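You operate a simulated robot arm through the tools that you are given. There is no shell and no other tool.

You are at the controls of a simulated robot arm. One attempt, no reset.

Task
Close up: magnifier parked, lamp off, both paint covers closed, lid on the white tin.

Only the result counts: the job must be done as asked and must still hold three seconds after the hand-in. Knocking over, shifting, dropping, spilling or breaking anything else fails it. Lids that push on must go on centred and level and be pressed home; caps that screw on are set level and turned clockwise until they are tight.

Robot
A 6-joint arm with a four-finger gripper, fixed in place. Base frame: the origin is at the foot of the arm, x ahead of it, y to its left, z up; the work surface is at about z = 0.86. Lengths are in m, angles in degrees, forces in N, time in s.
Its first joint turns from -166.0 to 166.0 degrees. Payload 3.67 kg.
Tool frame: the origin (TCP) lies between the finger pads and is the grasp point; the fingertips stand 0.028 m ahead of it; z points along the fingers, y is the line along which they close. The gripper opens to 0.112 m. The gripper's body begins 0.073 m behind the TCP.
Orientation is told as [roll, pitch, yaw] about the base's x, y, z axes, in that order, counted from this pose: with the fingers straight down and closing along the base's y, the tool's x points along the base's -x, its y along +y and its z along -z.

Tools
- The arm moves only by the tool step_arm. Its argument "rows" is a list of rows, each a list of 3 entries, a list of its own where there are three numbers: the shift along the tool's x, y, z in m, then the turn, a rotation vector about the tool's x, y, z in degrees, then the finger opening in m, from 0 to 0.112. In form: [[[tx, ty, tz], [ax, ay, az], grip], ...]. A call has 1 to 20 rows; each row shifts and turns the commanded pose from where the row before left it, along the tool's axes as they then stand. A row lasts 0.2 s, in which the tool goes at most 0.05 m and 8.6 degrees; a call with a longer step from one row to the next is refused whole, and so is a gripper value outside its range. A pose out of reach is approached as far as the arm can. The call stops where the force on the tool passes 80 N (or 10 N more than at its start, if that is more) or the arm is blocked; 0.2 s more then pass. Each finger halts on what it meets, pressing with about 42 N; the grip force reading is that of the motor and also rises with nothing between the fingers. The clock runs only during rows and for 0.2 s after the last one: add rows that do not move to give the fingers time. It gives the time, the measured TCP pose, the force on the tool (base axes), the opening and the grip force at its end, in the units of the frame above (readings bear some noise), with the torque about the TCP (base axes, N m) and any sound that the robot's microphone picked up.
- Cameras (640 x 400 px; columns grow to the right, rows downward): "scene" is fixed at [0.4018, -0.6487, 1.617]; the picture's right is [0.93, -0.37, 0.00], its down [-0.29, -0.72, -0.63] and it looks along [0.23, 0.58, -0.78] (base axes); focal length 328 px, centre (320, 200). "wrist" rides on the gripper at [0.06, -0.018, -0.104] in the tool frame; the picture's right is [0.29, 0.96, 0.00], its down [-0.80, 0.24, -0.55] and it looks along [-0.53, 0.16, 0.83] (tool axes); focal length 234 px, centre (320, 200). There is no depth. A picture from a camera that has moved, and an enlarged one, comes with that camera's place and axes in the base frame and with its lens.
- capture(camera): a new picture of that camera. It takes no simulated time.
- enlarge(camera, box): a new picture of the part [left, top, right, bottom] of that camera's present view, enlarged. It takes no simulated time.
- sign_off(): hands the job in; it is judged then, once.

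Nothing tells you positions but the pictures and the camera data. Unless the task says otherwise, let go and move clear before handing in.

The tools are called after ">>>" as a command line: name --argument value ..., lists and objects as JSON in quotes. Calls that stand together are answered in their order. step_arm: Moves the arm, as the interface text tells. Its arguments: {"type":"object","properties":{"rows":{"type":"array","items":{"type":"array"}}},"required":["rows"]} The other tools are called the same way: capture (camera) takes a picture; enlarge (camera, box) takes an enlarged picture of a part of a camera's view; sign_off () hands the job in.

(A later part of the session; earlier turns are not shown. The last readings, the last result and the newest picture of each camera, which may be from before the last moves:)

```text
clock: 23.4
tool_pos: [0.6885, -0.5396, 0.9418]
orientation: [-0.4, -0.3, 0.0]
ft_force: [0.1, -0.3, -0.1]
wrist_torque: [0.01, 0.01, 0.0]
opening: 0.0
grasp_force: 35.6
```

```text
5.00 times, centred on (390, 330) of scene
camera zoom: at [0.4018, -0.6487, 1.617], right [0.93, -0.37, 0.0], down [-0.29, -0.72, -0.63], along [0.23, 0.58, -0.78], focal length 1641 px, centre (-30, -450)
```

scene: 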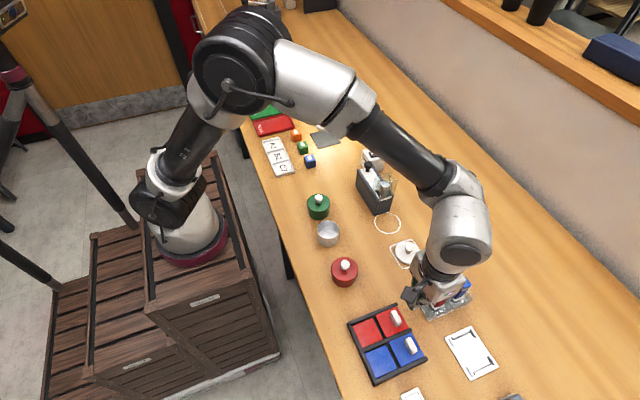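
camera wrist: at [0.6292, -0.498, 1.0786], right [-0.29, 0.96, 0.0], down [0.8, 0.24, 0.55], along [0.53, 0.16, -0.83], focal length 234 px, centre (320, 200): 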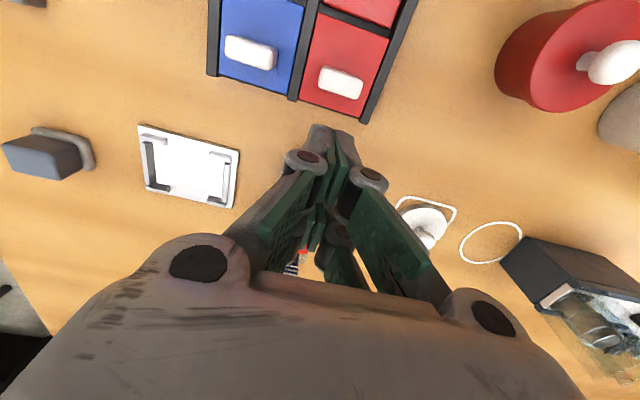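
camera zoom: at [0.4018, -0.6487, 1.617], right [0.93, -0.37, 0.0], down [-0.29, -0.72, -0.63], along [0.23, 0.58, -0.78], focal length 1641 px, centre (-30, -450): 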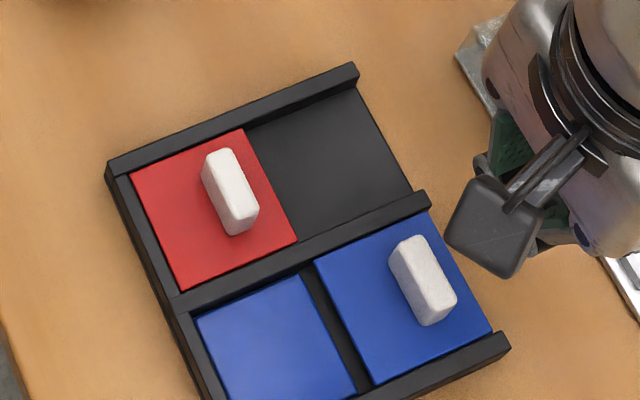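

>>> step_arm --rows '[[[0, 0, 0.01], [0, 0, 0], 0.0], [[0, 0, 0.01], [0, 0, 0], 0.0], [[0, 0, 0], [0, 0, 0], 0.0]]'

>>> step_arm --rows '[[[0.005, 0, 0], [0, 0, 0], 0.0], [[0.005, 0, 0], [0, 0, 0], 0.0], [[0.005, 0, 0], [0, 0, 0], 0.0], [[0.005, 0, 0], [0, 0, 0], 0.0], [[0.005, 0, 0], [0, 0, 0], 0.0], [[0.005, 0, 0], [0, 0, 0], 0.0]]'

>>> enlarge --camera "wrist" --box '[220, 40, 460, 190]'

>>> enlarge --camera "scene" --box '[350, 290, 430, 370]'

```text
clock: 24.2
tool_pos: [0.689, -0.5403, 0.9229]
orientation: [-0.4, -0.4, 0.0]
ft_force: [0.4, -0.2, 0.3]
wrist_torque: [0.03, 0.0, -0.02]
opening: 0.0002
grasp_force: 36.0
```

```text
clock: 25.6
tool_pos: [0.6597, -0.5402, 0.9228]
orientation: [-0.3, -0.3, 0.0]
ft_force: [0.2, 0.0, -1.0]
wrist_torque: [0.01, -0.04, 0.01]
opening: 0.006
grasp_force: 36.4
```

```text
2.67 times, centred on (340, 115) of wrist
camera zoom: at [0.6004, -0.5567, 1.0258], right [-0.29, 0.96, -0.01], down [0.79, 0.24, 0.56], along [0.54, 0.15, -0.83], focal length 624 px, centre (267, 427)
```

zoom: 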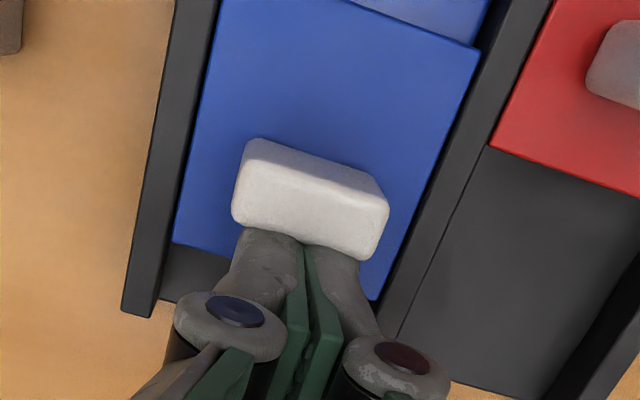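

```text
5.00 times, centred on (390, 330) of scene
camera zoom: at [0.4018, -0.6487, 1.617], right [0.93, -0.37, 0.0], down [-0.29, -0.72, -0.63], along [0.23, 0.58, -0.78], focal length 1641 px, centre (-30, -450)
```

zoom: 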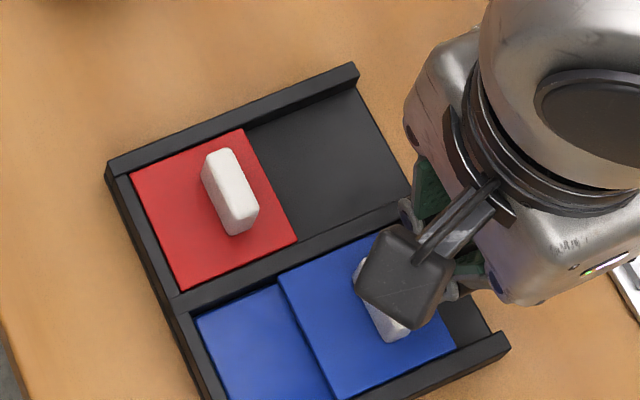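

>>> step_arm --rows '[[[0.005, 0, 0], [0, 0, 0], 0.0], [[0.005, 0, 0], [0, 0, 0], 0.0], [[0.005, 0, 0], [0, 0, 0], 0.0], [[0.005, 0, 0], [0, 0, 0], 0.0], [[0.005, 0, 0], [0, 0, 0], 0.0], [[0.005, 0, 0], [0, 0, 0], 0.0], [[0.003, 0, 0], [0, 0, 0], 0.0], [[0.002, 0, 0], [0, 0, 0], 0.0]]'

>>> step_arm --rows '[[[0.001, 0, 0], [0, 0, 0], 0.0], [[0.001, 0, 0], [0, 0, 0], 0.0], [[0.001, 0, 0], [0, 0, 0], 0.0]]'

>>> step_arm --rows '[[[0.001, 0, 0], [0, 0, 0], 0.0], [[0.001, 0, 0], [0, 0, 0], 0.0]]'

>>> enlarge --camera "wrist" --box '[220, 40, 460, 190]'

>>> enlarge --camera "scene" --box '[350, 290, 430, 370]'

```text
clock: 27.4
tool_pos: [0.6241, -0.5414, 0.9228]
orientation: [-0.5, -0.3, 0.0]
ft_force: [-0.1, 0.6, -0.2]
wrist_torque: [0.01, 0.04, -0.01]
opening: 0.0001
grasp_force: 36.1
```

```text
clock: 28.2
tool_pos: [0.6216, -0.5397, 0.9235]
orientation: [-0.4, -0.2, 0.1]
ft_force: [-0.4, 0.5, -0.3]
wrist_torque: [0.02, -0.03, 0.01]
opening: 0.0
grasp_force: 36.0
```

```text
clock: 28.8
tool_pos: [0.6193, -0.5407, 0.9228]
orientation: [-0.4, -0.3, 0.0]
ft_force: [0.8, 0.3, -0.5]
wrist_torque: [0.02, -0.07, -0.01]
opening: 0.0061
grasp_force: 35.5
```

```text
2.67 times, centred on (340, 115) of wrist
camera zoom: at [0.5598, -0.5572, 1.0256], right [-0.29, 0.96, -0.01], down [0.79, 0.24, 0.56], along [0.54, 0.15, -0.83], focal length 624 px, centre (267, 427)
```

zoom: 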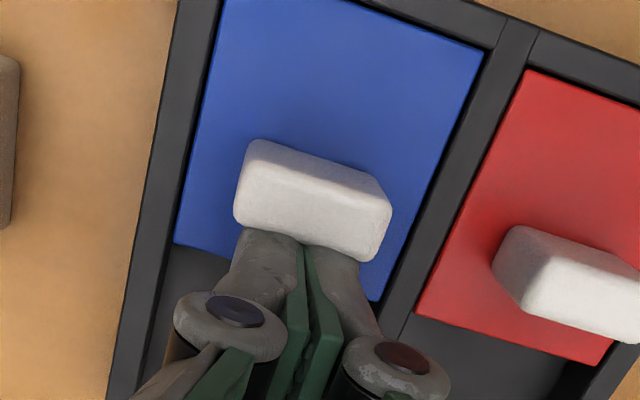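

```text
5.00 times, centred on (390, 330) of scene
camera zoom: at [0.4018, -0.6487, 1.617], right [0.93, -0.37, 0.0], down [-0.29, -0.72, -0.63], along [0.23, 0.58, -0.78], focal length 1641 px, centre (-30, -450)
```

zoom: 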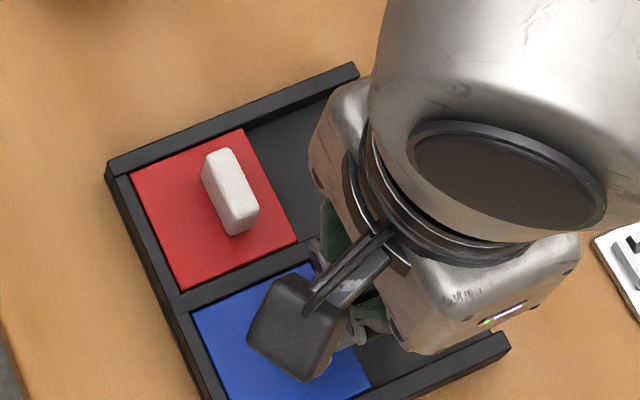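

>>> step_arm --rows '[[[0.001, 0, 0], [0, 0, 0], 0.0], [[0, 0, 0], [0, 0, 0], 0.0]]'

>>> step_arm --rows '[[[0.001, 0, 0], [0, 0, 0], 0.0], [[0, 0, 0], [0, 0, 0], 0.0]]'

```text
clock: 29.4
tool_pos: [0.6196, -0.5411, 0.9237]
orientation: [-0.5, -0.4, 0.0]
ft_force: [5.1, -1.4, -0.5]
wrist_torque: [-0.06, -0.13, -0.01]
opening: 0.0062
grasp_force: 35.6
```

```text
clock: 30.0
tool_pos: [0.6192, -0.5392, 0.9219]
orientation: [-0.3, -0.4, 0.0]
ft_force: [11.6, -1.6, 1.4]
wrist_torque: [-0.02, -0.19, 0.06]
opening: 0.0061
grasp_force: 35.5
```

Both covers are closed. I'll lift, level the tool, open the gripper and move over to look at the white lid at about (0.765, −0.344).

>>> step_arm --rows '[[[-0.008, 0, 0], [0, 0, 0], 0.0], [[0, 0, -0.045], [0, 0, 0], 0.0], [[0, 0, -0.045], [-0.4, 0.35, 0], 0.0], [[0, 0, -0.03], [0, 0, 0], 0.03], [[-0.02, 0.045, 0], [0, 0, 0], 0.06], [[-0.02, 0.045, 0], [0, 0, 0], 0.09], [[-0.02, 0.045, 0], [0, 0, 0], 0.112], [[-0.02, 0.045, 0], [0, 0, 0], 0.112], [[0, 0, 0], [0, 0, 0], 0.112]]'

>>> capture --camera "wrist"

>>> capture --camera "scene"

>>> enlarge --camera "wrist" --box '[380, 150, 560, 330]'

>>> enlarge --camera "wrist" --box '[240, 100, 440, 225]'

```text
clock: 32.0
tool_pos: [0.7038, -0.3586, 1.0439]
orientation: [0.0, 0.0, 0.0]
ft_force: [-0.2, 0.1, 0.5]
wrist_torque: [0.0, 0.0, 0.03]
opening: 0.112
grasp_force: 0.1
```

```text
taken
camera wrist: at [0.646, -0.3756, 1.1467], right [-0.29, 0.96, 0.0], down [0.8, 0.24, 0.55], along [0.53, 0.16, -0.83], focal length 234 px, centre (320, 200)
```

wrist: 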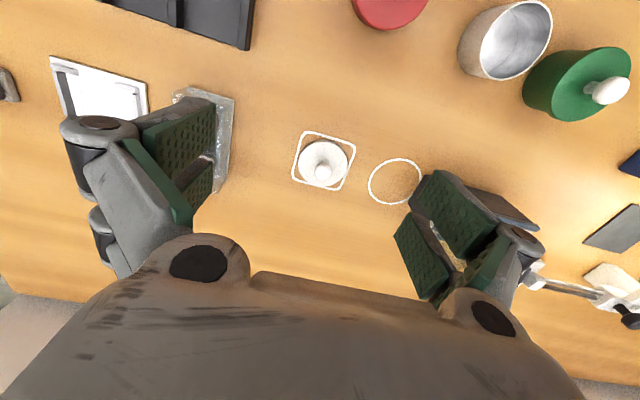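

```text
taken
```

scene: 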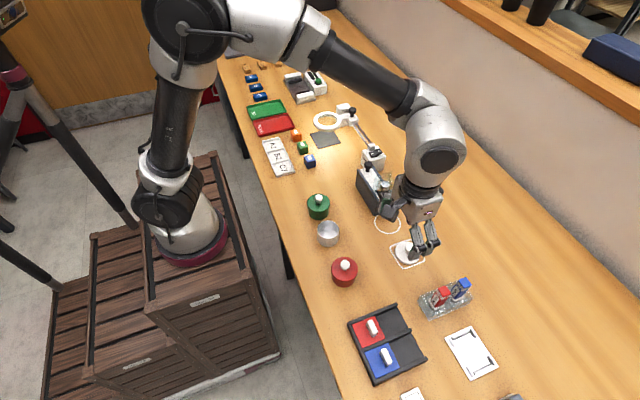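

```text
2.22 times, centred on (470, 240) of wrist
camera zoom: at [0.646, -0.3756, 1.1467], right [-0.29, 0.96, 0.0], down [0.8, 0.24, 0.55], along [0.53, 0.16, -0.83], focal length 520 px, centre (-13, 111)
```

zoom: 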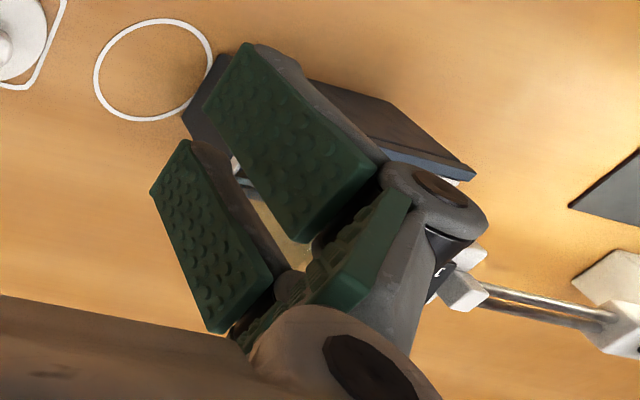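

```text
3.20 times, centred on (340, 162) of wrist
camera zoom: at [0.646, -0.3756, 1.1467], right [-0.29, 0.96, 0.0], down [0.8, 0.24, 0.55], along [0.53, 0.16, -0.83], focal length 749 px, centre (256, 320)
```

zoom: 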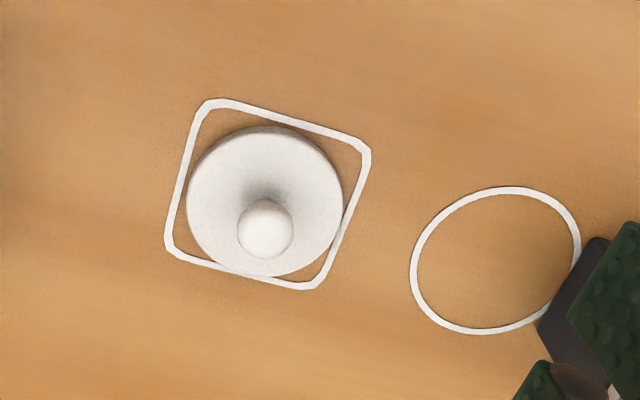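

The white lid is about 60 mm across, centred near (0.765, −0.338), and its knob is about 20 mm with its centre near z 0.898. I'll position above it with the gripper half open and check.

>>> step_arm --rows '[[[-0.0204, 0.007, 0.028], [0, 0, 0], 0.09], [[-0.0204, 0.007, 0.028], [0, 0, 0], 0.07], [[-0.0204, 0.007, 0.028], [0, 0, 0], 0.05], [[0, 0, 0], [0, 0, 0], 0.05]]'

>>> capture --camera "wrist"

>>> enlarge --camera "wrist" --box '[220, 90, 420, 215]'

>>> enlarge --camera "scene" --box '[370, 200, 450, 280]'

```text
clock: 33.0
tool_pos: [0.7651, -0.3375, 0.9595]
orientation: [-0.1, -0.1, 0.1]
ft_force: [0.2, 0.0, 0.2]
wrist_torque: [-0.05, 0.0, 0.01]
opening: 0.05
grasp_force: 0.1
```

```text
taken
camera wrist: at [0.707, -0.355, 1.0621], right [-0.29, 0.96, 0.0], down [0.8, 0.24, 0.55], along [0.53, 0.16, -0.83], focal length 234 px, centre (320, 200)
```

wrist: 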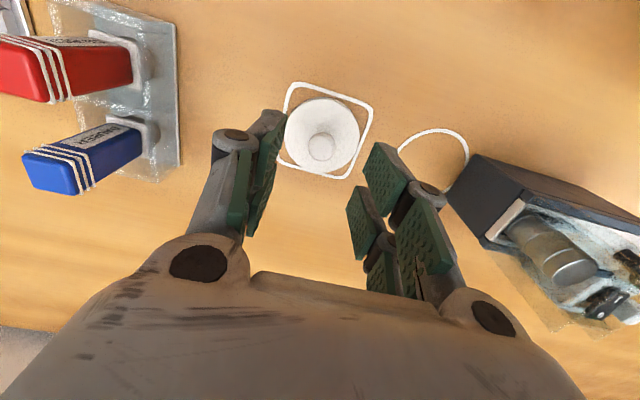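

```text
3.20 times, centred on (320, 152) of wrist
camera zoom: at [0.707, -0.355, 1.0621], right [-0.29, 0.96, 0.0], down [0.8, 0.24, 0.55], along [0.53, 0.16, -0.83], focal length 749 px, centre (320, 352)
```

zoom: 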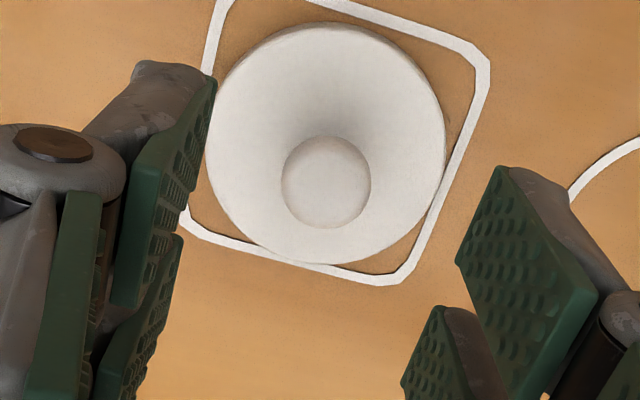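

```text
5.00 times, centred on (410, 240) of scene
camera zoom: at [0.4018, -0.6487, 1.617], right [0.93, -0.37, 0.0], down [-0.29, -0.72, -0.63], along [0.23, 0.58, -0.78], focal length 1641 px, centre (-130, 0)
```

zoom: 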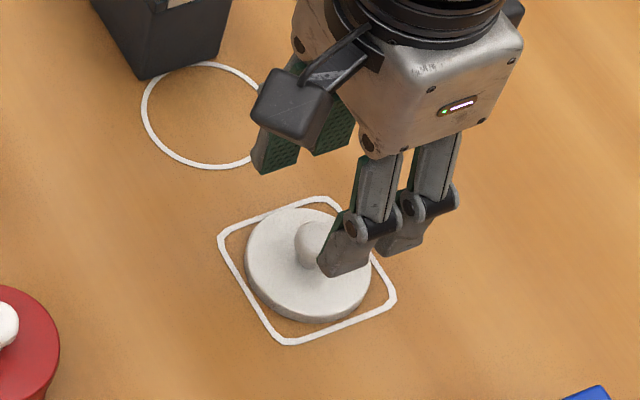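

>>> step_arm --rows '[[[-0.002, 0.001, 0.02], [0, 0, 0], 0.045], [[0, 0, 0.012], [0, 0, 0], 0.04], [[0, 0, 0.008], [0, 0, 0], 0.04], [[0, 0, 0], [0, 0, 0], 0.04]]'

>>> enlarge --camera "wrist" --box '[220, 90, 420, 215]'

>>> enlarge --camera "scene" --box '[370, 210, 450, 290]'

```text
clock: 34.0
tool_pos: [0.7678, -0.3366, 0.9202]
orientation: [0.0, 0.0, 0.0]
ft_force: [0.2, 0.3, 0.3]
wrist_torque: [-0.01, 0.02, 0.0]
opening: 0.04
grasp_force: 0.0
```

```text
3.20 times, centred on (320, 152) of wrist
camera zoom: at [0.7093, -0.3545, 1.0224], right [-0.29, 0.96, 0.0], down [0.8, 0.24, 0.55], along [0.53, 0.16, -0.83], focal length 749 px, centre (320, 352)
```

zoom: 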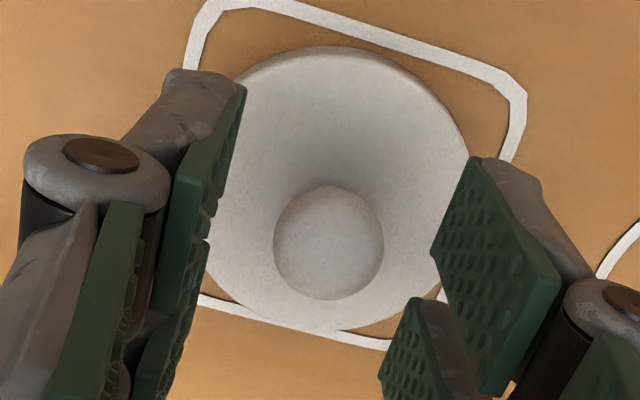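

```text
5.00 times, centred on (410, 250) of scene
camera zoom: at [0.4018, -0.6487, 1.617], right [0.93, -0.37, 0.0], down [-0.29, -0.72, -0.63], along [0.23, 0.58, -0.78], focal length 1641 px, centre (-130, -50)
```

zoom: 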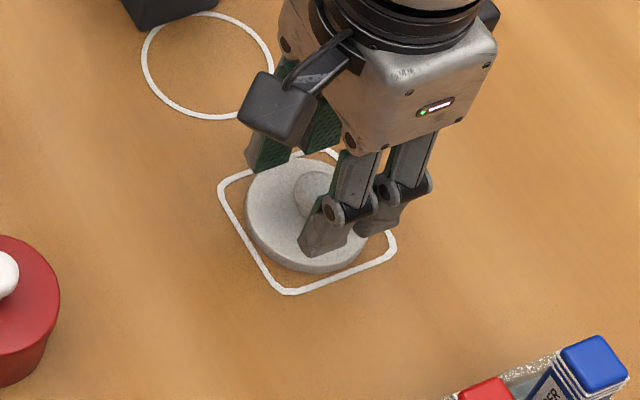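

>>> step_arm --rows '[[[0.001, 0, 0.003], [0, 0, 0], 0.04], [[0, 0, 0.003], [0, 0, 0], 0.04], [[0, 0, 0], [0, 0, 0], 0.04]]'

>>> step_arm --rows '[[[0, 0, 0], [0, 0, 0], 0.03], [[0, 0, 0], [0, 0, 0], 0.02], [[0, 0, 0], [0, 0, 0], 0.01], [[0, 0, 0], [0, 0, 0], 0.0], [[0, 0, 0], [0, 0, 0], 0.0]]'

>>> enlarge --camera "wrist" --box '[220, 90, 420, 215]'

>>> enlarge --camera "scene" --box '[370, 210, 450, 290]'

```text
clock: 34.8
tool_pos: [0.7671, -0.3377, 0.9115]
orientation: [0.1, -0.2, 0.0]
ft_force: [0.8, -0.3, -0.7]
wrist_torque: [-0.01, 0.0, 0.04]
opening: 0.0401
grasp_force: 0.1
```

```text
clock: 36.0
tool_pos: [0.7668, -0.3365, 0.9121]
orientation: [0.0, 0.0, 0.0]
ft_force: [-0.8, -0.7, 0.7]
wrist_torque: [-0.03, 0.02, 0.01]
opening: 0.0177
grasp_force: 41.7
```

```text
3.20 times, centred on (320, 152) of wrist
camera zoom: at [0.7085, -0.3548, 1.0159], right [-0.29, 0.96, 0.0], down [0.8, 0.24, 0.55], along [0.53, 0.16, -0.83], focal length 749 px, centre (320, 352)
```

zoom: 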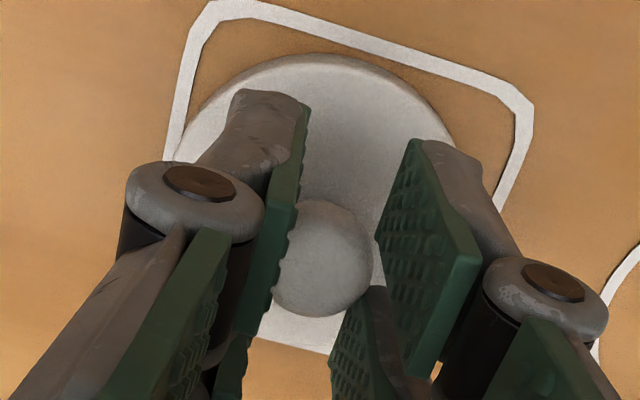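

```text
5.00 times, centred on (410, 250) of scene
camera zoom: at [0.4018, -0.6487, 1.617], right [0.93, -0.37, 0.0], down [-0.29, -0.72, -0.63], along [0.23, 0.58, -0.78], focal length 1641 px, centre (-130, -50)
```

zoom: 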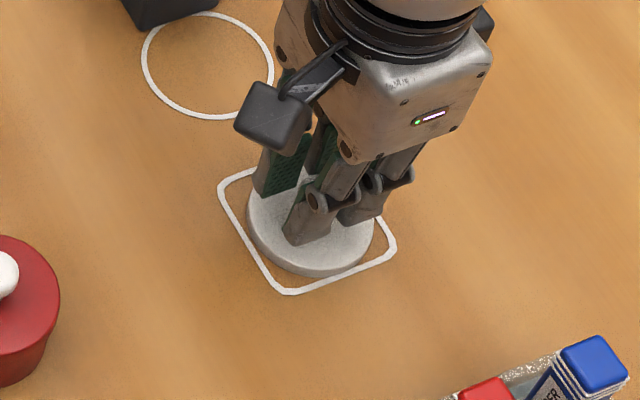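

The knob is gripped at 17.7 mm with 42 N. I'll lift and check that the lid comes up level.

>>> step_arm --rows '[[[0, 0, -0.005], [0, 0, 0], 0.0], [[0, 0, -0.01], [0, 0, 0], 0.0], [[0, 0, -0.03], [0, 0, 0], 0.0], [[0, 0, -0.04], [0, 0, 0], 0.0], [[0, 0, -0.02], [0, 0, 0], 0.0], [[0, 0, 0], [0, 0, 0], 0.0]]'

>>> enlarge --camera "wrist" --box '[220, 90, 420, 215]'

>>> enlarge --camera "scene" --box '[370, 190, 450, 270]'

>>> enlarge --camera "scene" --box '[290, 200, 370, 280]'

```text
clock: 37.4
tool_pos: [0.767, -0.3379, 1.0182]
orientation: [-0.1, -0.1, 0.1]
ft_force: [-0.1, 0.0, 0.4]
wrist_torque: [-0.01, -0.01, 0.02]
opening: 0.0178
grasp_force: 42.5
```

```text
3.20 times, centred on (320, 152) of wrist
camera zoom: at [0.708, -0.3554, 1.1209], right [-0.29, 0.96, 0.0], down [0.8, 0.24, 0.55], along [0.53, 0.16, -0.83], focal length 749 px, centre (320, 352)
```

zoom: 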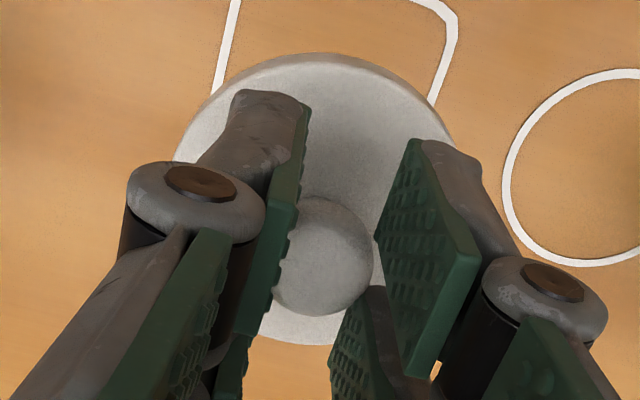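

```text
5.00 times, centred on (410, 230) of scene
camera zoom: at [0.4018, -0.6487, 1.617], right [0.93, -0.37, 0.0], down [-0.29, -0.72, -0.63], along [0.23, 0.58, -0.78], focal length 1641 px, centre (-130, 50)
```

zoom: 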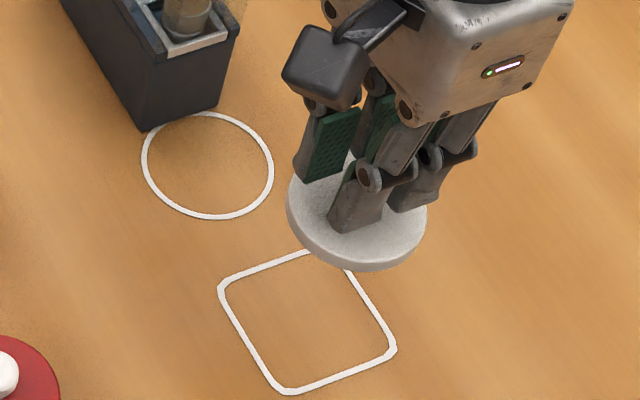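

```text
5.00 times, centred on (330, 240) of scene
camera zoom: at [0.4018, -0.6487, 1.617], right [0.93, -0.37, 0.0], down [-0.29, -0.72, -0.63], along [0.23, 0.58, -0.78], focal length 1641 px, centre (270, 0)
```

zoom: 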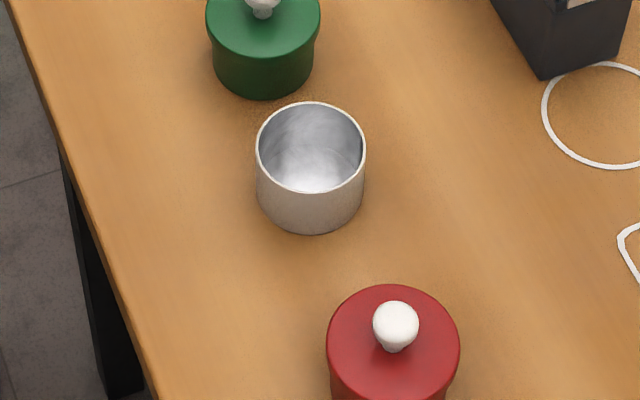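

The lid is held level. Next I'll move so the wrist camera looks straight down on the open tin, to measure its centre accurately.

>>> step_arm --rows '[[[0.0288, 0.0358, -0.0025], [0, 0, 0], 0.0], [[0.0288, 0.0358, -0.0025], [0, 0, 0], 0.0], [[0.0288, 0.0358, -0.0025], [0, 0, 0], 0.0], [[0.0288, 0.0358, -0.0025], [0, 0, 0], 0.0], [[0, 0, 0], [0, 0, 0], 0.0], [[0, 0, 0], [0, 0, 0], 0.0]]'

>>> capture --camera "wrist"

>>> enlarge --camera "wrist" --box '[220, 0, 420, 125]'

>>> enlarge --camera "scene" --box '[310, 180, 390, 260]'

```text
clock: 38.8
tool_pos: [0.6514, -0.1951, 1.0252]
orientation: [0.0, 0.0, 0.0]
ft_force: [0.2, -0.5, -1.1]
wrist_torque: [-0.02, -0.01, 0.01]
opening: 0.0177
grasp_force: 42.1
```

```text
taken
camera wrist: at [0.593, -0.2121, 1.1291], right [-0.29, 0.96, 0.0], down [0.8, 0.24, 0.55], along [0.53, 0.16, -0.83], focal length 234 px, centre (320, 200)
```

wrist: 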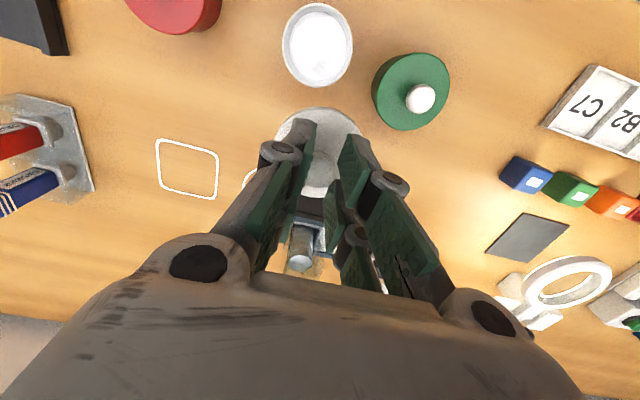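

```text
3.20 times, centred on (320, 62) of wrist
camera zoom: at [0.593, -0.2121, 1.1291], right [-0.29, 0.96, 0.0], down [0.8, 0.24, 0.55], along [0.53, 0.16, -0.83], focal length 749 px, centre (320, 640)
```

zoom: 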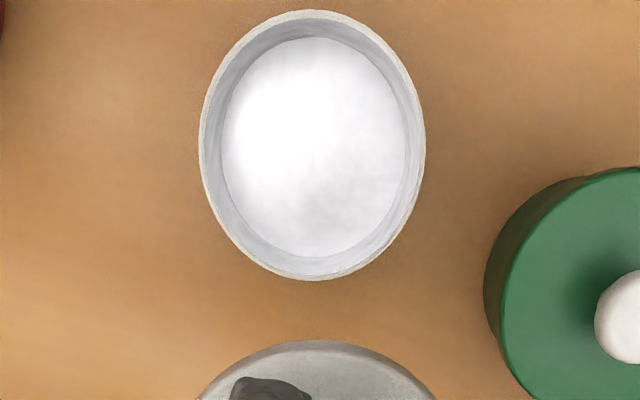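

```text
5.00 times, centred on (350, 220) of scene
camera zoom: at [0.4018, -0.6487, 1.617], right [0.93, -0.37, 0.0], down [-0.29, -0.72, -0.63], along [0.23, 0.58, -0.78], focal length 1641 px, centre (170, 100)
```

zoom: 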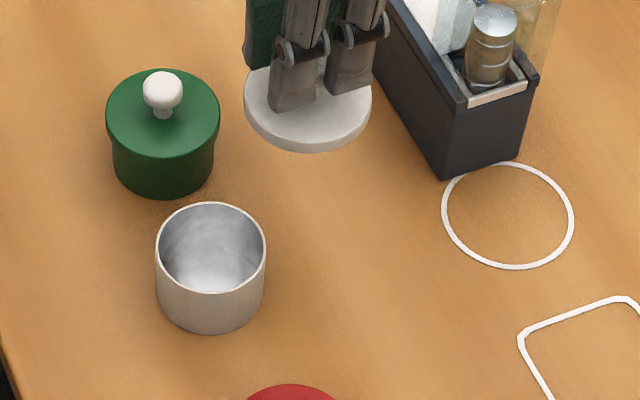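

The tin rim is about 58.5 mm across, and its centre is (−0.0574, −0.0194) from the TCP. I'll hover the lid just above it and check alignment with both cameras.

>>> step_arm --rows '[[[0.0285, -0.0097, 0], [0, 0, 0], 0.0], [[0.0285, -0.0097, 0], [0, 0, 0], 0.0], [[0, 0, 0.025], [0, 0, 0], 0.0], [[0, 0, 0.02], [0, 0, 0], 0.0], [[0, 0, 0], [0, 0, 0], 0.0], [[0, 0, 0], [0, 0, 0], 0.0]]'

>>> enlarge --camera "wrist" --box '[220, 60, 420, 185]'

>>> enlarge --camera "scene" --box '[295, 200, 359, 240]'

```text
clock: 40.2
tool_pos: [0.596, -0.2134, 0.9831]
orientation: [0.0, 0.0, 0.0]
ft_force: [-0.2, 0.1, -0.5]
wrist_torque: [0.0, 0.03, -0.03]
opening: 0.0171
grasp_force: 42.1
```

```text
3.20 times, centred on (320, 122) of wrist
camera zoom: at [0.5366, -0.2315, 1.0862], right [-0.29, 0.96, 0.0], down [0.8, 0.24, 0.55], along [0.53, 0.16, -0.83], focal length 749 px, centre (320, 448)
```

zoom: 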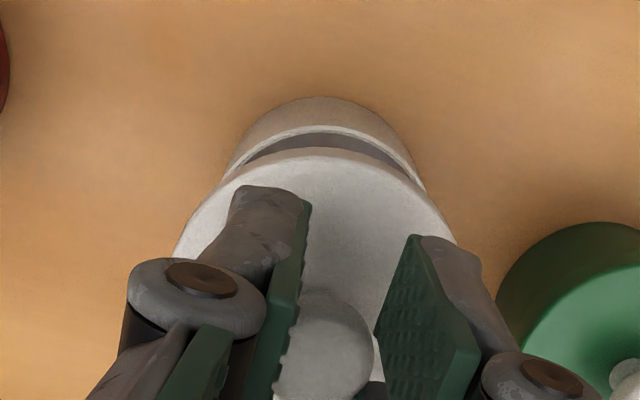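

```text
10.00 times, centred on (327, 220) of scene
camera zoom: at [0.4018, -0.6487, 1.617], right [0.93, -0.37, 0.0], down [-0.29, -0.72, -0.63], along [0.23, 0.58, -0.78], focal length 3281 px, centre (250, 0)
```

zoom: 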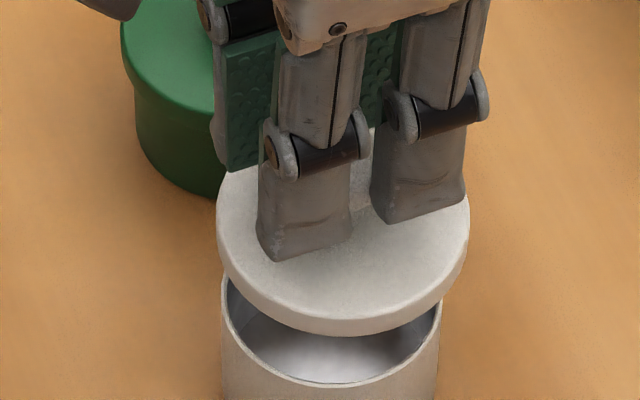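

>>> enlarge --camera "wrist" --box '[268, 80, 372, 145]'

>>> enlarge --camera "scene" --box '[305, 210, 353, 250]'

```text
6.15 times, centred on (320, 112) of wrist
camera zoom: at [0.5366, -0.2315, 1.0862], right [-0.29, 0.96, 0.0], down [0.8, 0.24, 0.55], along [0.53, 0.16, -0.83], focal length 1441 px, centre (320, 738)
```

zoom: 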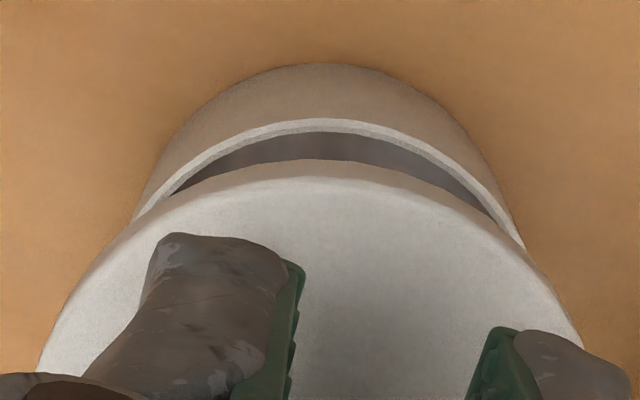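

```text
10.00 times, centred on (329, 230) of scene
camera zoom: at [0.4018, -0.6487, 1.617], right [0.93, -0.37, 0.0], down [-0.29, -0.72, -0.63], along [0.23, 0.58, -0.78], focal length 3281 px, centre (230, -100)
```

zoom: 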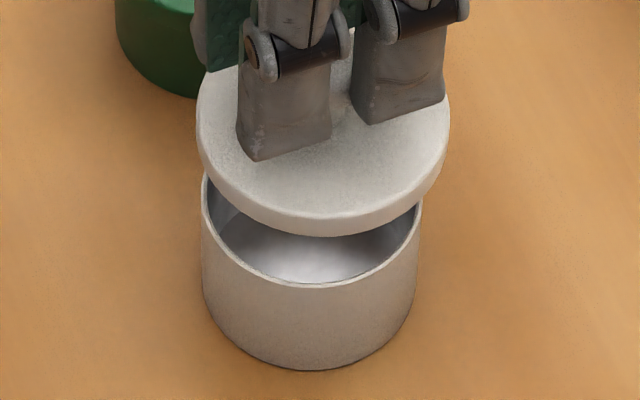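

Combining the two views, the lid needs to shift by about (−1.3, +1.4) mm. I'll apply that and come down to just above the rim.

>>> step_arm --rows '[[[0.0013, 0.0014, 0.008], [0, 0, 0], 0.0], [[0, 0, 0.008], [0, 0, 0], 0.0], [[0, 0, 0.003], [0, 0, 0], 0.0], [[0, 0, 0], [0, 0, 0], 0.0]]'

>>> enlarge --camera "wrist" --box '[268, 80, 372, 145]'

>>> enlarge --camera "scene" --box '[305, 210, 353, 250]'

```text
clock: 41.2
tool_pos: [0.5939, -0.2131, 0.9638]
orientation: [0.0, 0.0, 0.0]
ft_force: [0.1, -0.1, -0.2]
wrist_torque: [0.0, 0.01, -0.01]
opening: 0.0151
grasp_force: 42.0
```

```text
6.15 times, centred on (320, 112) of wrist
camera zoom: at [0.5354, -0.2296, 1.0668], right [-0.29, 0.96, 0.0], down [0.8, 0.24, 0.55], along [0.53, 0.16, -0.83], focal length 1441 px, centre (320, 738)
```

zoom: 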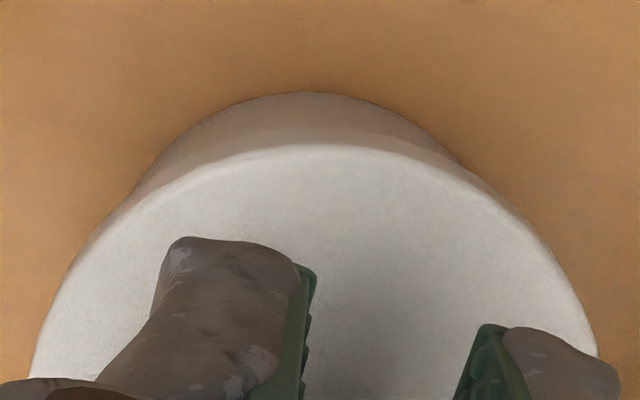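

```text
10.00 times, centred on (329, 230) of scene
camera zoom: at [0.4018, -0.6487, 1.617], right [0.93, -0.37, 0.0], down [-0.29, -0.72, -0.63], along [0.23, 0.58, -0.78], focal length 3281 px, centre (230, -100)
```

zoom: 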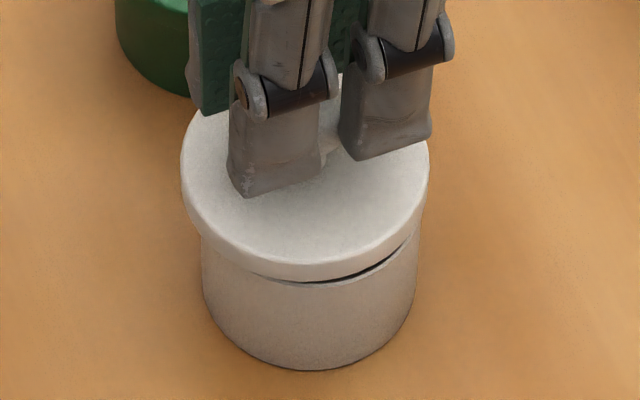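

The grip opening has shrunk and the lid has shifted in the fingers, so I need to look closely before doing anything else.

>>> enlarge --camera "scene" --box '[316, 218, 340, 238]'

>>> enlarge --camera "scene" --box '[308, 225, 348, 255]'

>>> enlarge --camera "wrist" --box '[240, 90, 400, 190]'

```text
16.00 times, centred on (328, 228) of scene
camera zoom: at [0.4018, -0.6487, 1.617], right [0.93, -0.37, 0.0], down [-0.29, -0.72, -0.63], along [0.23, 0.58, -0.78], focal length 5250 px, centre (192, -248)
```

zoom: 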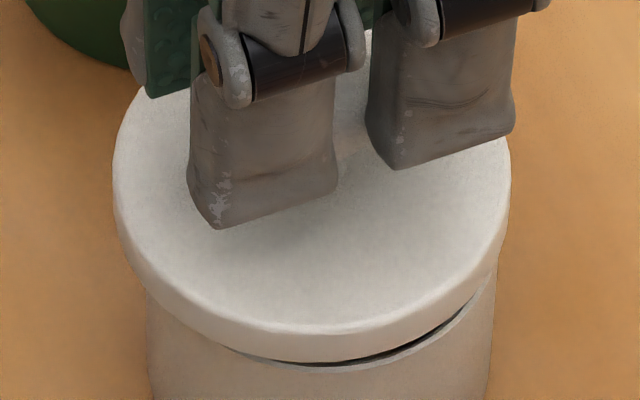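

```text
13.33 times, centred on (328, 240) of scene
camera zoom: at [0.4018, -0.6487, 1.617], right [0.93, -0.37, 0.0], down [-0.29, -0.72, -0.63], along [0.23, 0.58, -0.78], focal length 4375 px, centre (213, -333)
```

zoom: 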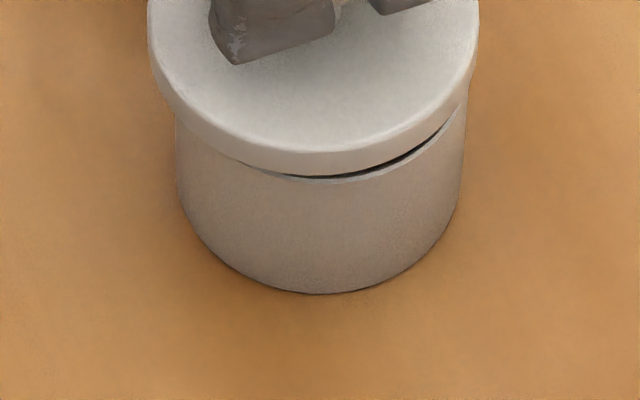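

```text
4.00 times, centred on (320, 140) of wrist
camera zoom: at [0.5354, -0.2296, 1.0668], right [-0.29, 0.96, 0.0], down [0.8, 0.24, 0.55], along [0.53, 0.16, -0.83], focal length 937 px, centre (320, 440)
```

zoom: 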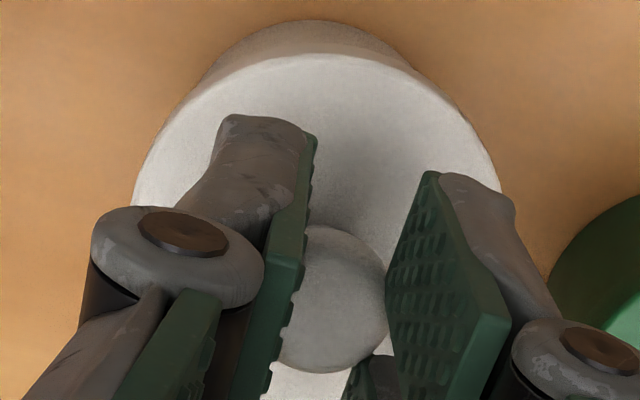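

>>> step_arm --rows '[[[0, 0, 0], [0, 0, 0], 0.0], [[0, 0, 0], [0, 0, 0], 0.0]]'

>>> enlarge --camera "scene" --box '[305, 210, 353, 250]'

```text
clock: 41.8
tool_pos: [0.593, -0.2129, 0.9634]
orientation: [0.0, -0.1, 0.0]
ft_force: [0.5, 0.1, -0.6]
wrist_torque: [-0.01, 0.0, 0.01]
opening: 0.0152
grasp_force: 42.2
```

```text
10.00 times, centred on (329, 230) of scene
camera zoom: at [0.4018, -0.6487, 1.617], right [0.93, -0.37, 0.0], down [-0.29, -0.72, -0.63], along [0.23, 0.58, -0.78], focal length 3281 px, centre (230, -100)
```

zoom: 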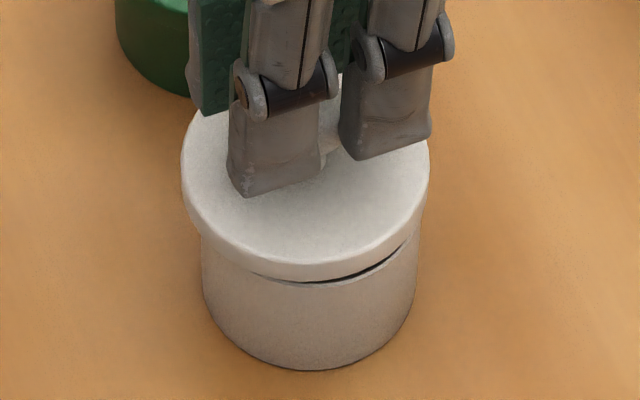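

>>> step_arm --rows '[[[0, 0, -0.009], [0, 0, 0], 0.0], [[0, 0, -0.01], [0, 0, 0], 0.0], [[0, 0, 0], [0, 0, 0], 0.0], [[0, 0, 0], [0, 0, 0], 0.0]]'

>>> enlarge --camera "wrist" --box '[240, 80, 400, 180]'

>>> enlarge --camera "scene" --box '[305, 210, 353, 250]'

```text
clock: 42.8
tool_pos: [0.5947, -0.2124, 0.985]
orientation: [0.0, 0.0, 0.1]
ft_force: [0.4, -0.3, -0.5]
wrist_torque: [0.0, 0.02, 0.02]
opening: 0.0148
grasp_force: 41.9
```

```text
4.00 times, centred on (320, 130) of wrist
camera zoom: at [0.5355, -0.2294, 1.0866], right [-0.29, 0.96, 0.0], down [0.8, 0.24, 0.55], along [0.53, 0.16, -0.83], focal length 937 px, centre (320, 480)
```

zoom: 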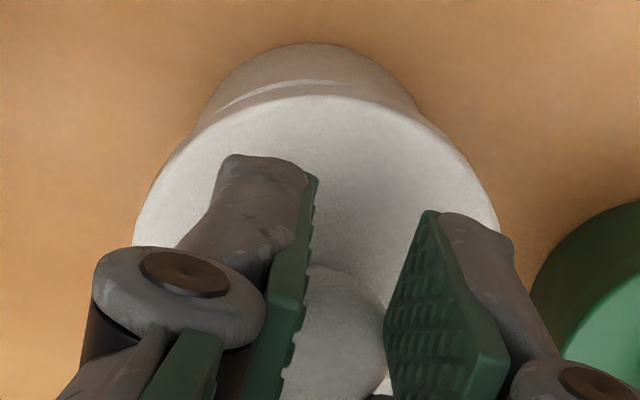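

```text
10.00 times, centred on (329, 230) of scene
camera zoom: at [0.4018, -0.6487, 1.617], right [0.93, -0.37, 0.0], down [-0.29, -0.72, -0.63], along [0.23, 0.58, -0.78], focal length 3281 px, centre (230, -100)
```

zoom: 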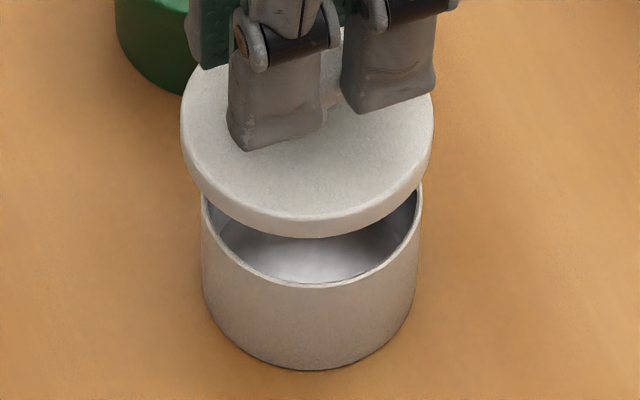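

The lid has crept about 2 mm towards −x in the grip but is still level. I'll correct for that gently and recheck.

>>> step_arm --rows '[[[-0.0013, 0.0004, 0.003], [0, 0, 0], 0.0], [[-0.0014, 0.0003, 0.003], [0, 0, 0], 0.0], [[0, 0, 0], [0, 0, 0], 0.0]]'

>>> enlarge --camera "wrist" --box '[268, 70, 372, 135]'

>>> enlarge --camera "scene" --box '[305, 210, 353, 250]'

```text
clock: 43.6
tool_pos: [0.5981, -0.212, 0.9767]
orientation: [-0.1, 0.0, 0.0]
ft_force: [-0.7, -0.3, -0.2]
wrist_torque: [0.01, -0.02, -0.01]
opening: 0.0152
grasp_force: 42.2
```

```text
6.15 times, centred on (320, 102) of wrist
camera zoom: at [0.5385, -0.2291, 1.0803], right [-0.29, 0.96, 0.0], down [0.8, 0.24, 0.55], along [0.53, 0.16, -0.83], focal length 1441 px, centre (320, 800)
```

zoom: 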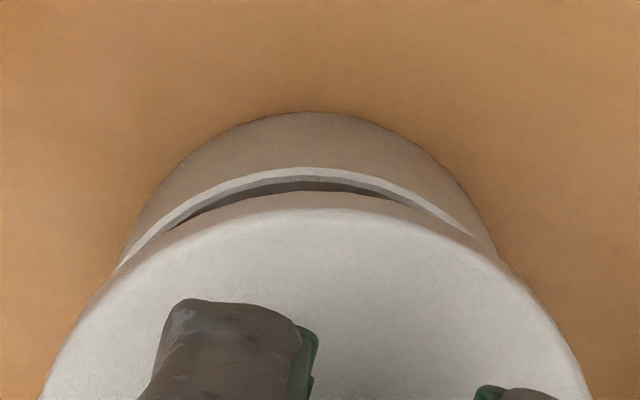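

```text
10.00 times, centred on (329, 230) of scene
camera zoom: at [0.4018, -0.6487, 1.617], right [0.93, -0.37, 0.0], down [-0.29, -0.72, -0.63], along [0.23, 0.58, -0.78], focal length 3281 px, centre (230, -100)
```

zoom: 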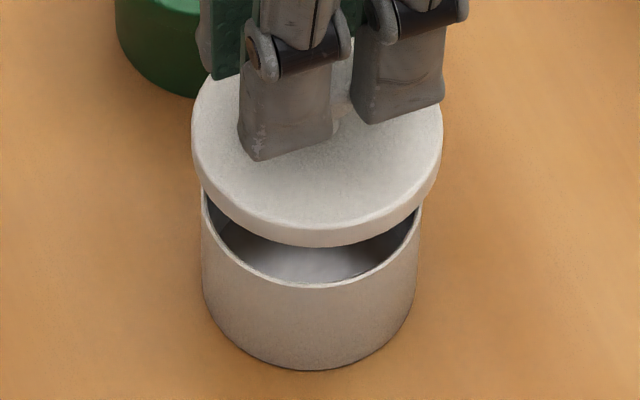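

The lid is now aligned to within about 1 mm. I'll lower it slowly onto the rim.

>>> step_arm --rows '[[[0, 0, 0.005], [0, 0, 0], 0.0], [[0, 0, 0.005], [0, 0, 0], 0.0], [[0, 0, 0.004], [0, 0, 0], 0.0], [[0, 0, 0], [0, 0, 0], 0.0]]'

>>> enlarge --camera "wrist" --box '[268, 70, 372, 135]'

>>> enlarge --camera "scene" --box '[305, 210, 353, 250]'

```text
clock: 44.6
tool_pos: [0.598, -0.2111, 0.9639]
orientation: [0.0, 0.0, 0.0]
ft_force: [0.2, -0.1, -1.3]
wrist_torque: [-0.02, 0.03, -0.01]
opening: 0.0148
grasp_force: 41.8
```

```text
6.15 times, centred on (320, 102) of wrist
camera zoom: at [0.538, -0.2285, 1.0665], right [-0.29, 0.96, 0.0], down [0.8, 0.24, 0.55], along [0.53, 0.16, -0.83], focal length 1441 px, centre (320, 800)
```

zoom: 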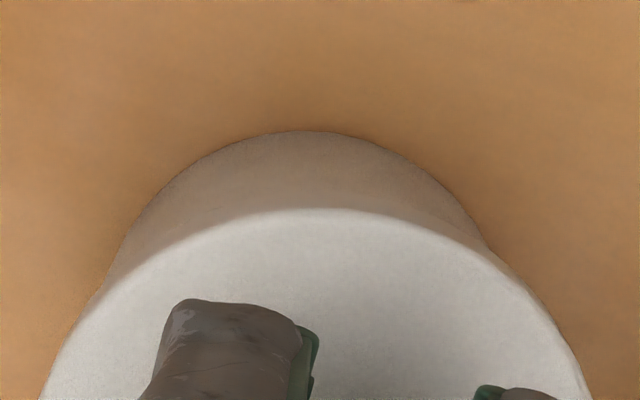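

```text
10.00 times, centred on (329, 230) of scene
camera zoom: at [0.4018, -0.6487, 1.617], right [0.93, -0.37, 0.0], down [-0.29, -0.72, -0.63], along [0.23, 0.58, -0.78], focal length 3281 px, centre (230, -100)
```

zoom: 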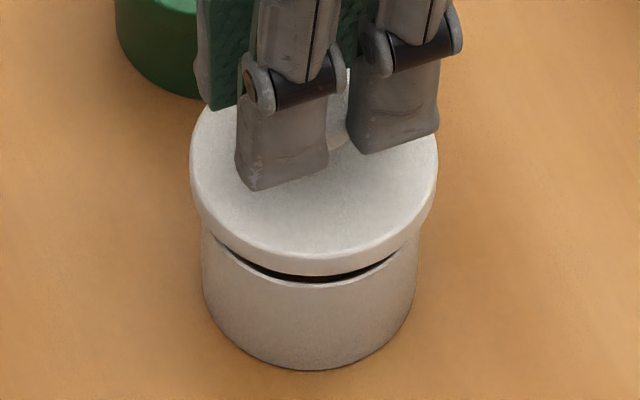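

The alignment looks symmetric and a few millimetres of gap remain. I'll keep lowering slowly and watch the force.

>>> step_arm --rows '[[[0, 0, 0.001], [0, 0, 0], 0.0], [[0, 0, 0.001], [0, 0, 0], 0.0], [[0, 0, 0.001], [0, 0, 0], 0.0], [[0, 0, 0.001], [0, 0, 0], 0.0]]'

>>> step_arm --rows '[[[0, 0, 0.001], [0, 0, 0], 0.0], [[0, 0, 0.001], [0, 0, 0], 0.0]]'

>>> enlarge --camera "scene" --box '[305, 210, 353, 250]'

>>> enlarge --camera "wrist" --box '[268, 70, 372, 135]'

```text
clock: 45.6
tool_pos: [0.5967, -0.2117, 0.9583]
orientation: [0.0, 0.0, 0.0]
ft_force: [-0.9, -0.2, 0.4]
wrist_torque: [-0.03, 0.01, 0.02]
opening: 0.0149
grasp_force: 42.4
```

```text
clock: 46.2
tool_pos: [0.5956, -0.212, 0.9571]
orientation: [0.0, 0.1, 0.0]
ft_force: [0.0, -0.2, 6.3]
wrist_torque: [0.03, 0.25, 0.0]
opening: 0.0146
grasp_force: 41.9
```

```text
10.00 times, centred on (329, 230) of scene
camera zoom: at [0.4018, -0.6487, 1.617], right [0.93, -0.37, 0.0], down [-0.29, -0.72, -0.63], along [0.23, 0.58, -0.78], focal length 3281 px, centre (230, -100)
```

zoom: 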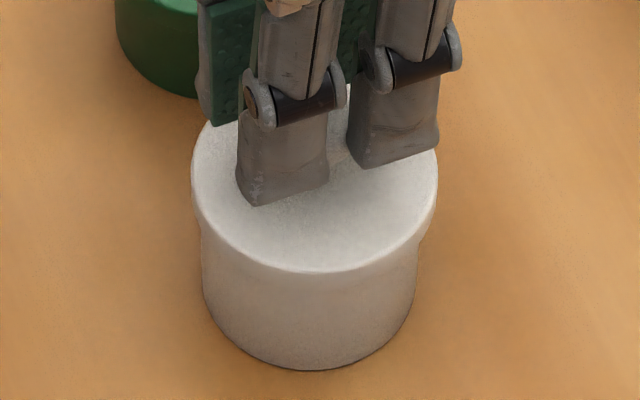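

```text
6.15 times, centred on (320, 102) of wrist
camera zoom: at [0.5381, -0.2289, 1.0602], right [-0.29, 0.96, 0.0], down [0.8, 0.24, 0.55], along [0.53, 0.16, -0.83], focal length 1441 px, centre (320, 800)
```

zoom: 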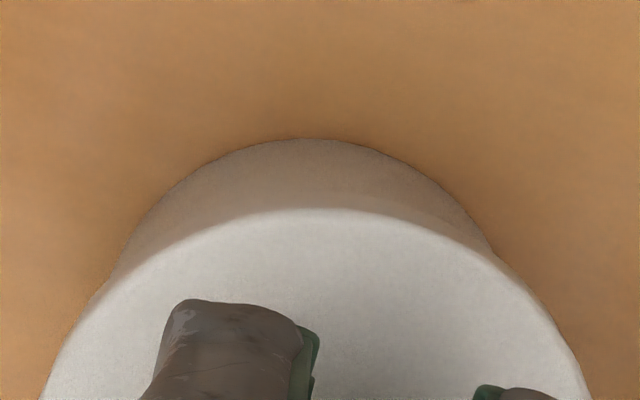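

The lid has touched the rim at 6 N and is concentric. I'll keep pressing in small steps.

>>> step_arm --rows '[[[0, 0, 0.001], [0, 0, 0], 0.0], [[0, 0, 0.001], [0, 0, 0], 0.0]]'

>>> step_arm --rows '[[[0, 0, 0.001], [0, 0, 0], 0.0], [[0, 0, 0], [0, 0, 0], 0.0]]'

>>> enlarge --camera "scene" --box '[305, 210, 353, 250]'

>>> enlarge --camera "wrist" --box '[240, 70, 400, 170]'

```text
clock: 46.8
tool_pos: [0.5966, -0.2117, 0.9556]
orientation: [-0.1, -0.3, 0.1]
ft_force: [-3.2, 3.7, 50.1]
wrist_torque: [0.15, 1.41, -0.09]
opening: 0.0146
grasp_force: 41.8
```

```text
clock: 47.4
tool_pos: [0.5963, -0.2112, 0.9527]
orientation: [0.2, 0.1, 0.0]
ft_force: [-0.6, 1.5, 7.8]
wrist_torque: [0.21, -0.06, 0.02]
opening: 0.015
grasp_force: 42.0
```

```text
10.00 times, centred on (329, 230) of scene
camera zoom: at [0.4018, -0.6487, 1.617], right [0.93, -0.37, 0.0], down [-0.29, -0.72, -0.63], along [0.23, 0.58, -0.78], focal length 3281 px, centre (230, -100)
```

zoom: 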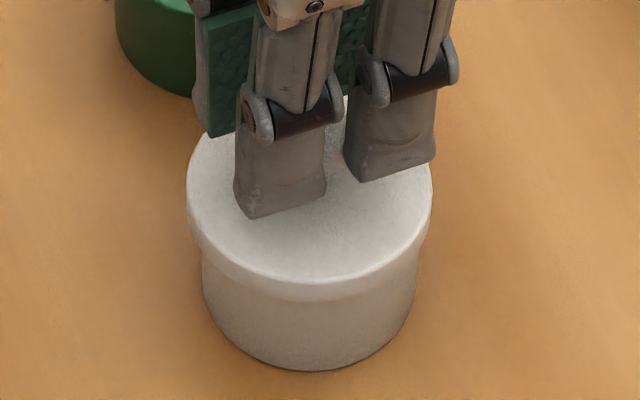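

```text
4.00 times, centred on (320, 120) of wrist
camera zoom: at [0.5375, -0.2295, 1.056], right [-0.29, 0.96, 0.0], down [0.8, 0.24, 0.55], along [0.53, 0.16, -0.83], focal length 937 px, centre (320, 520)
```

zoom: 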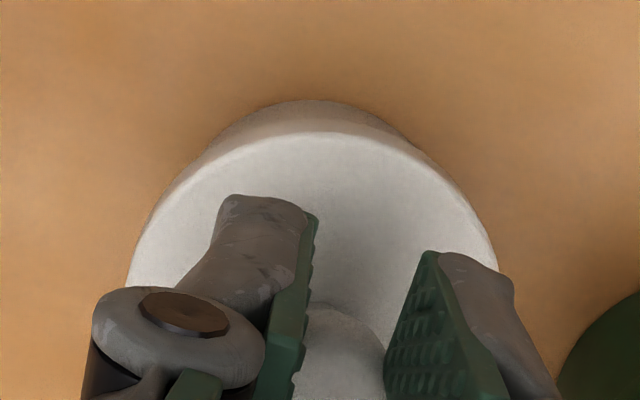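

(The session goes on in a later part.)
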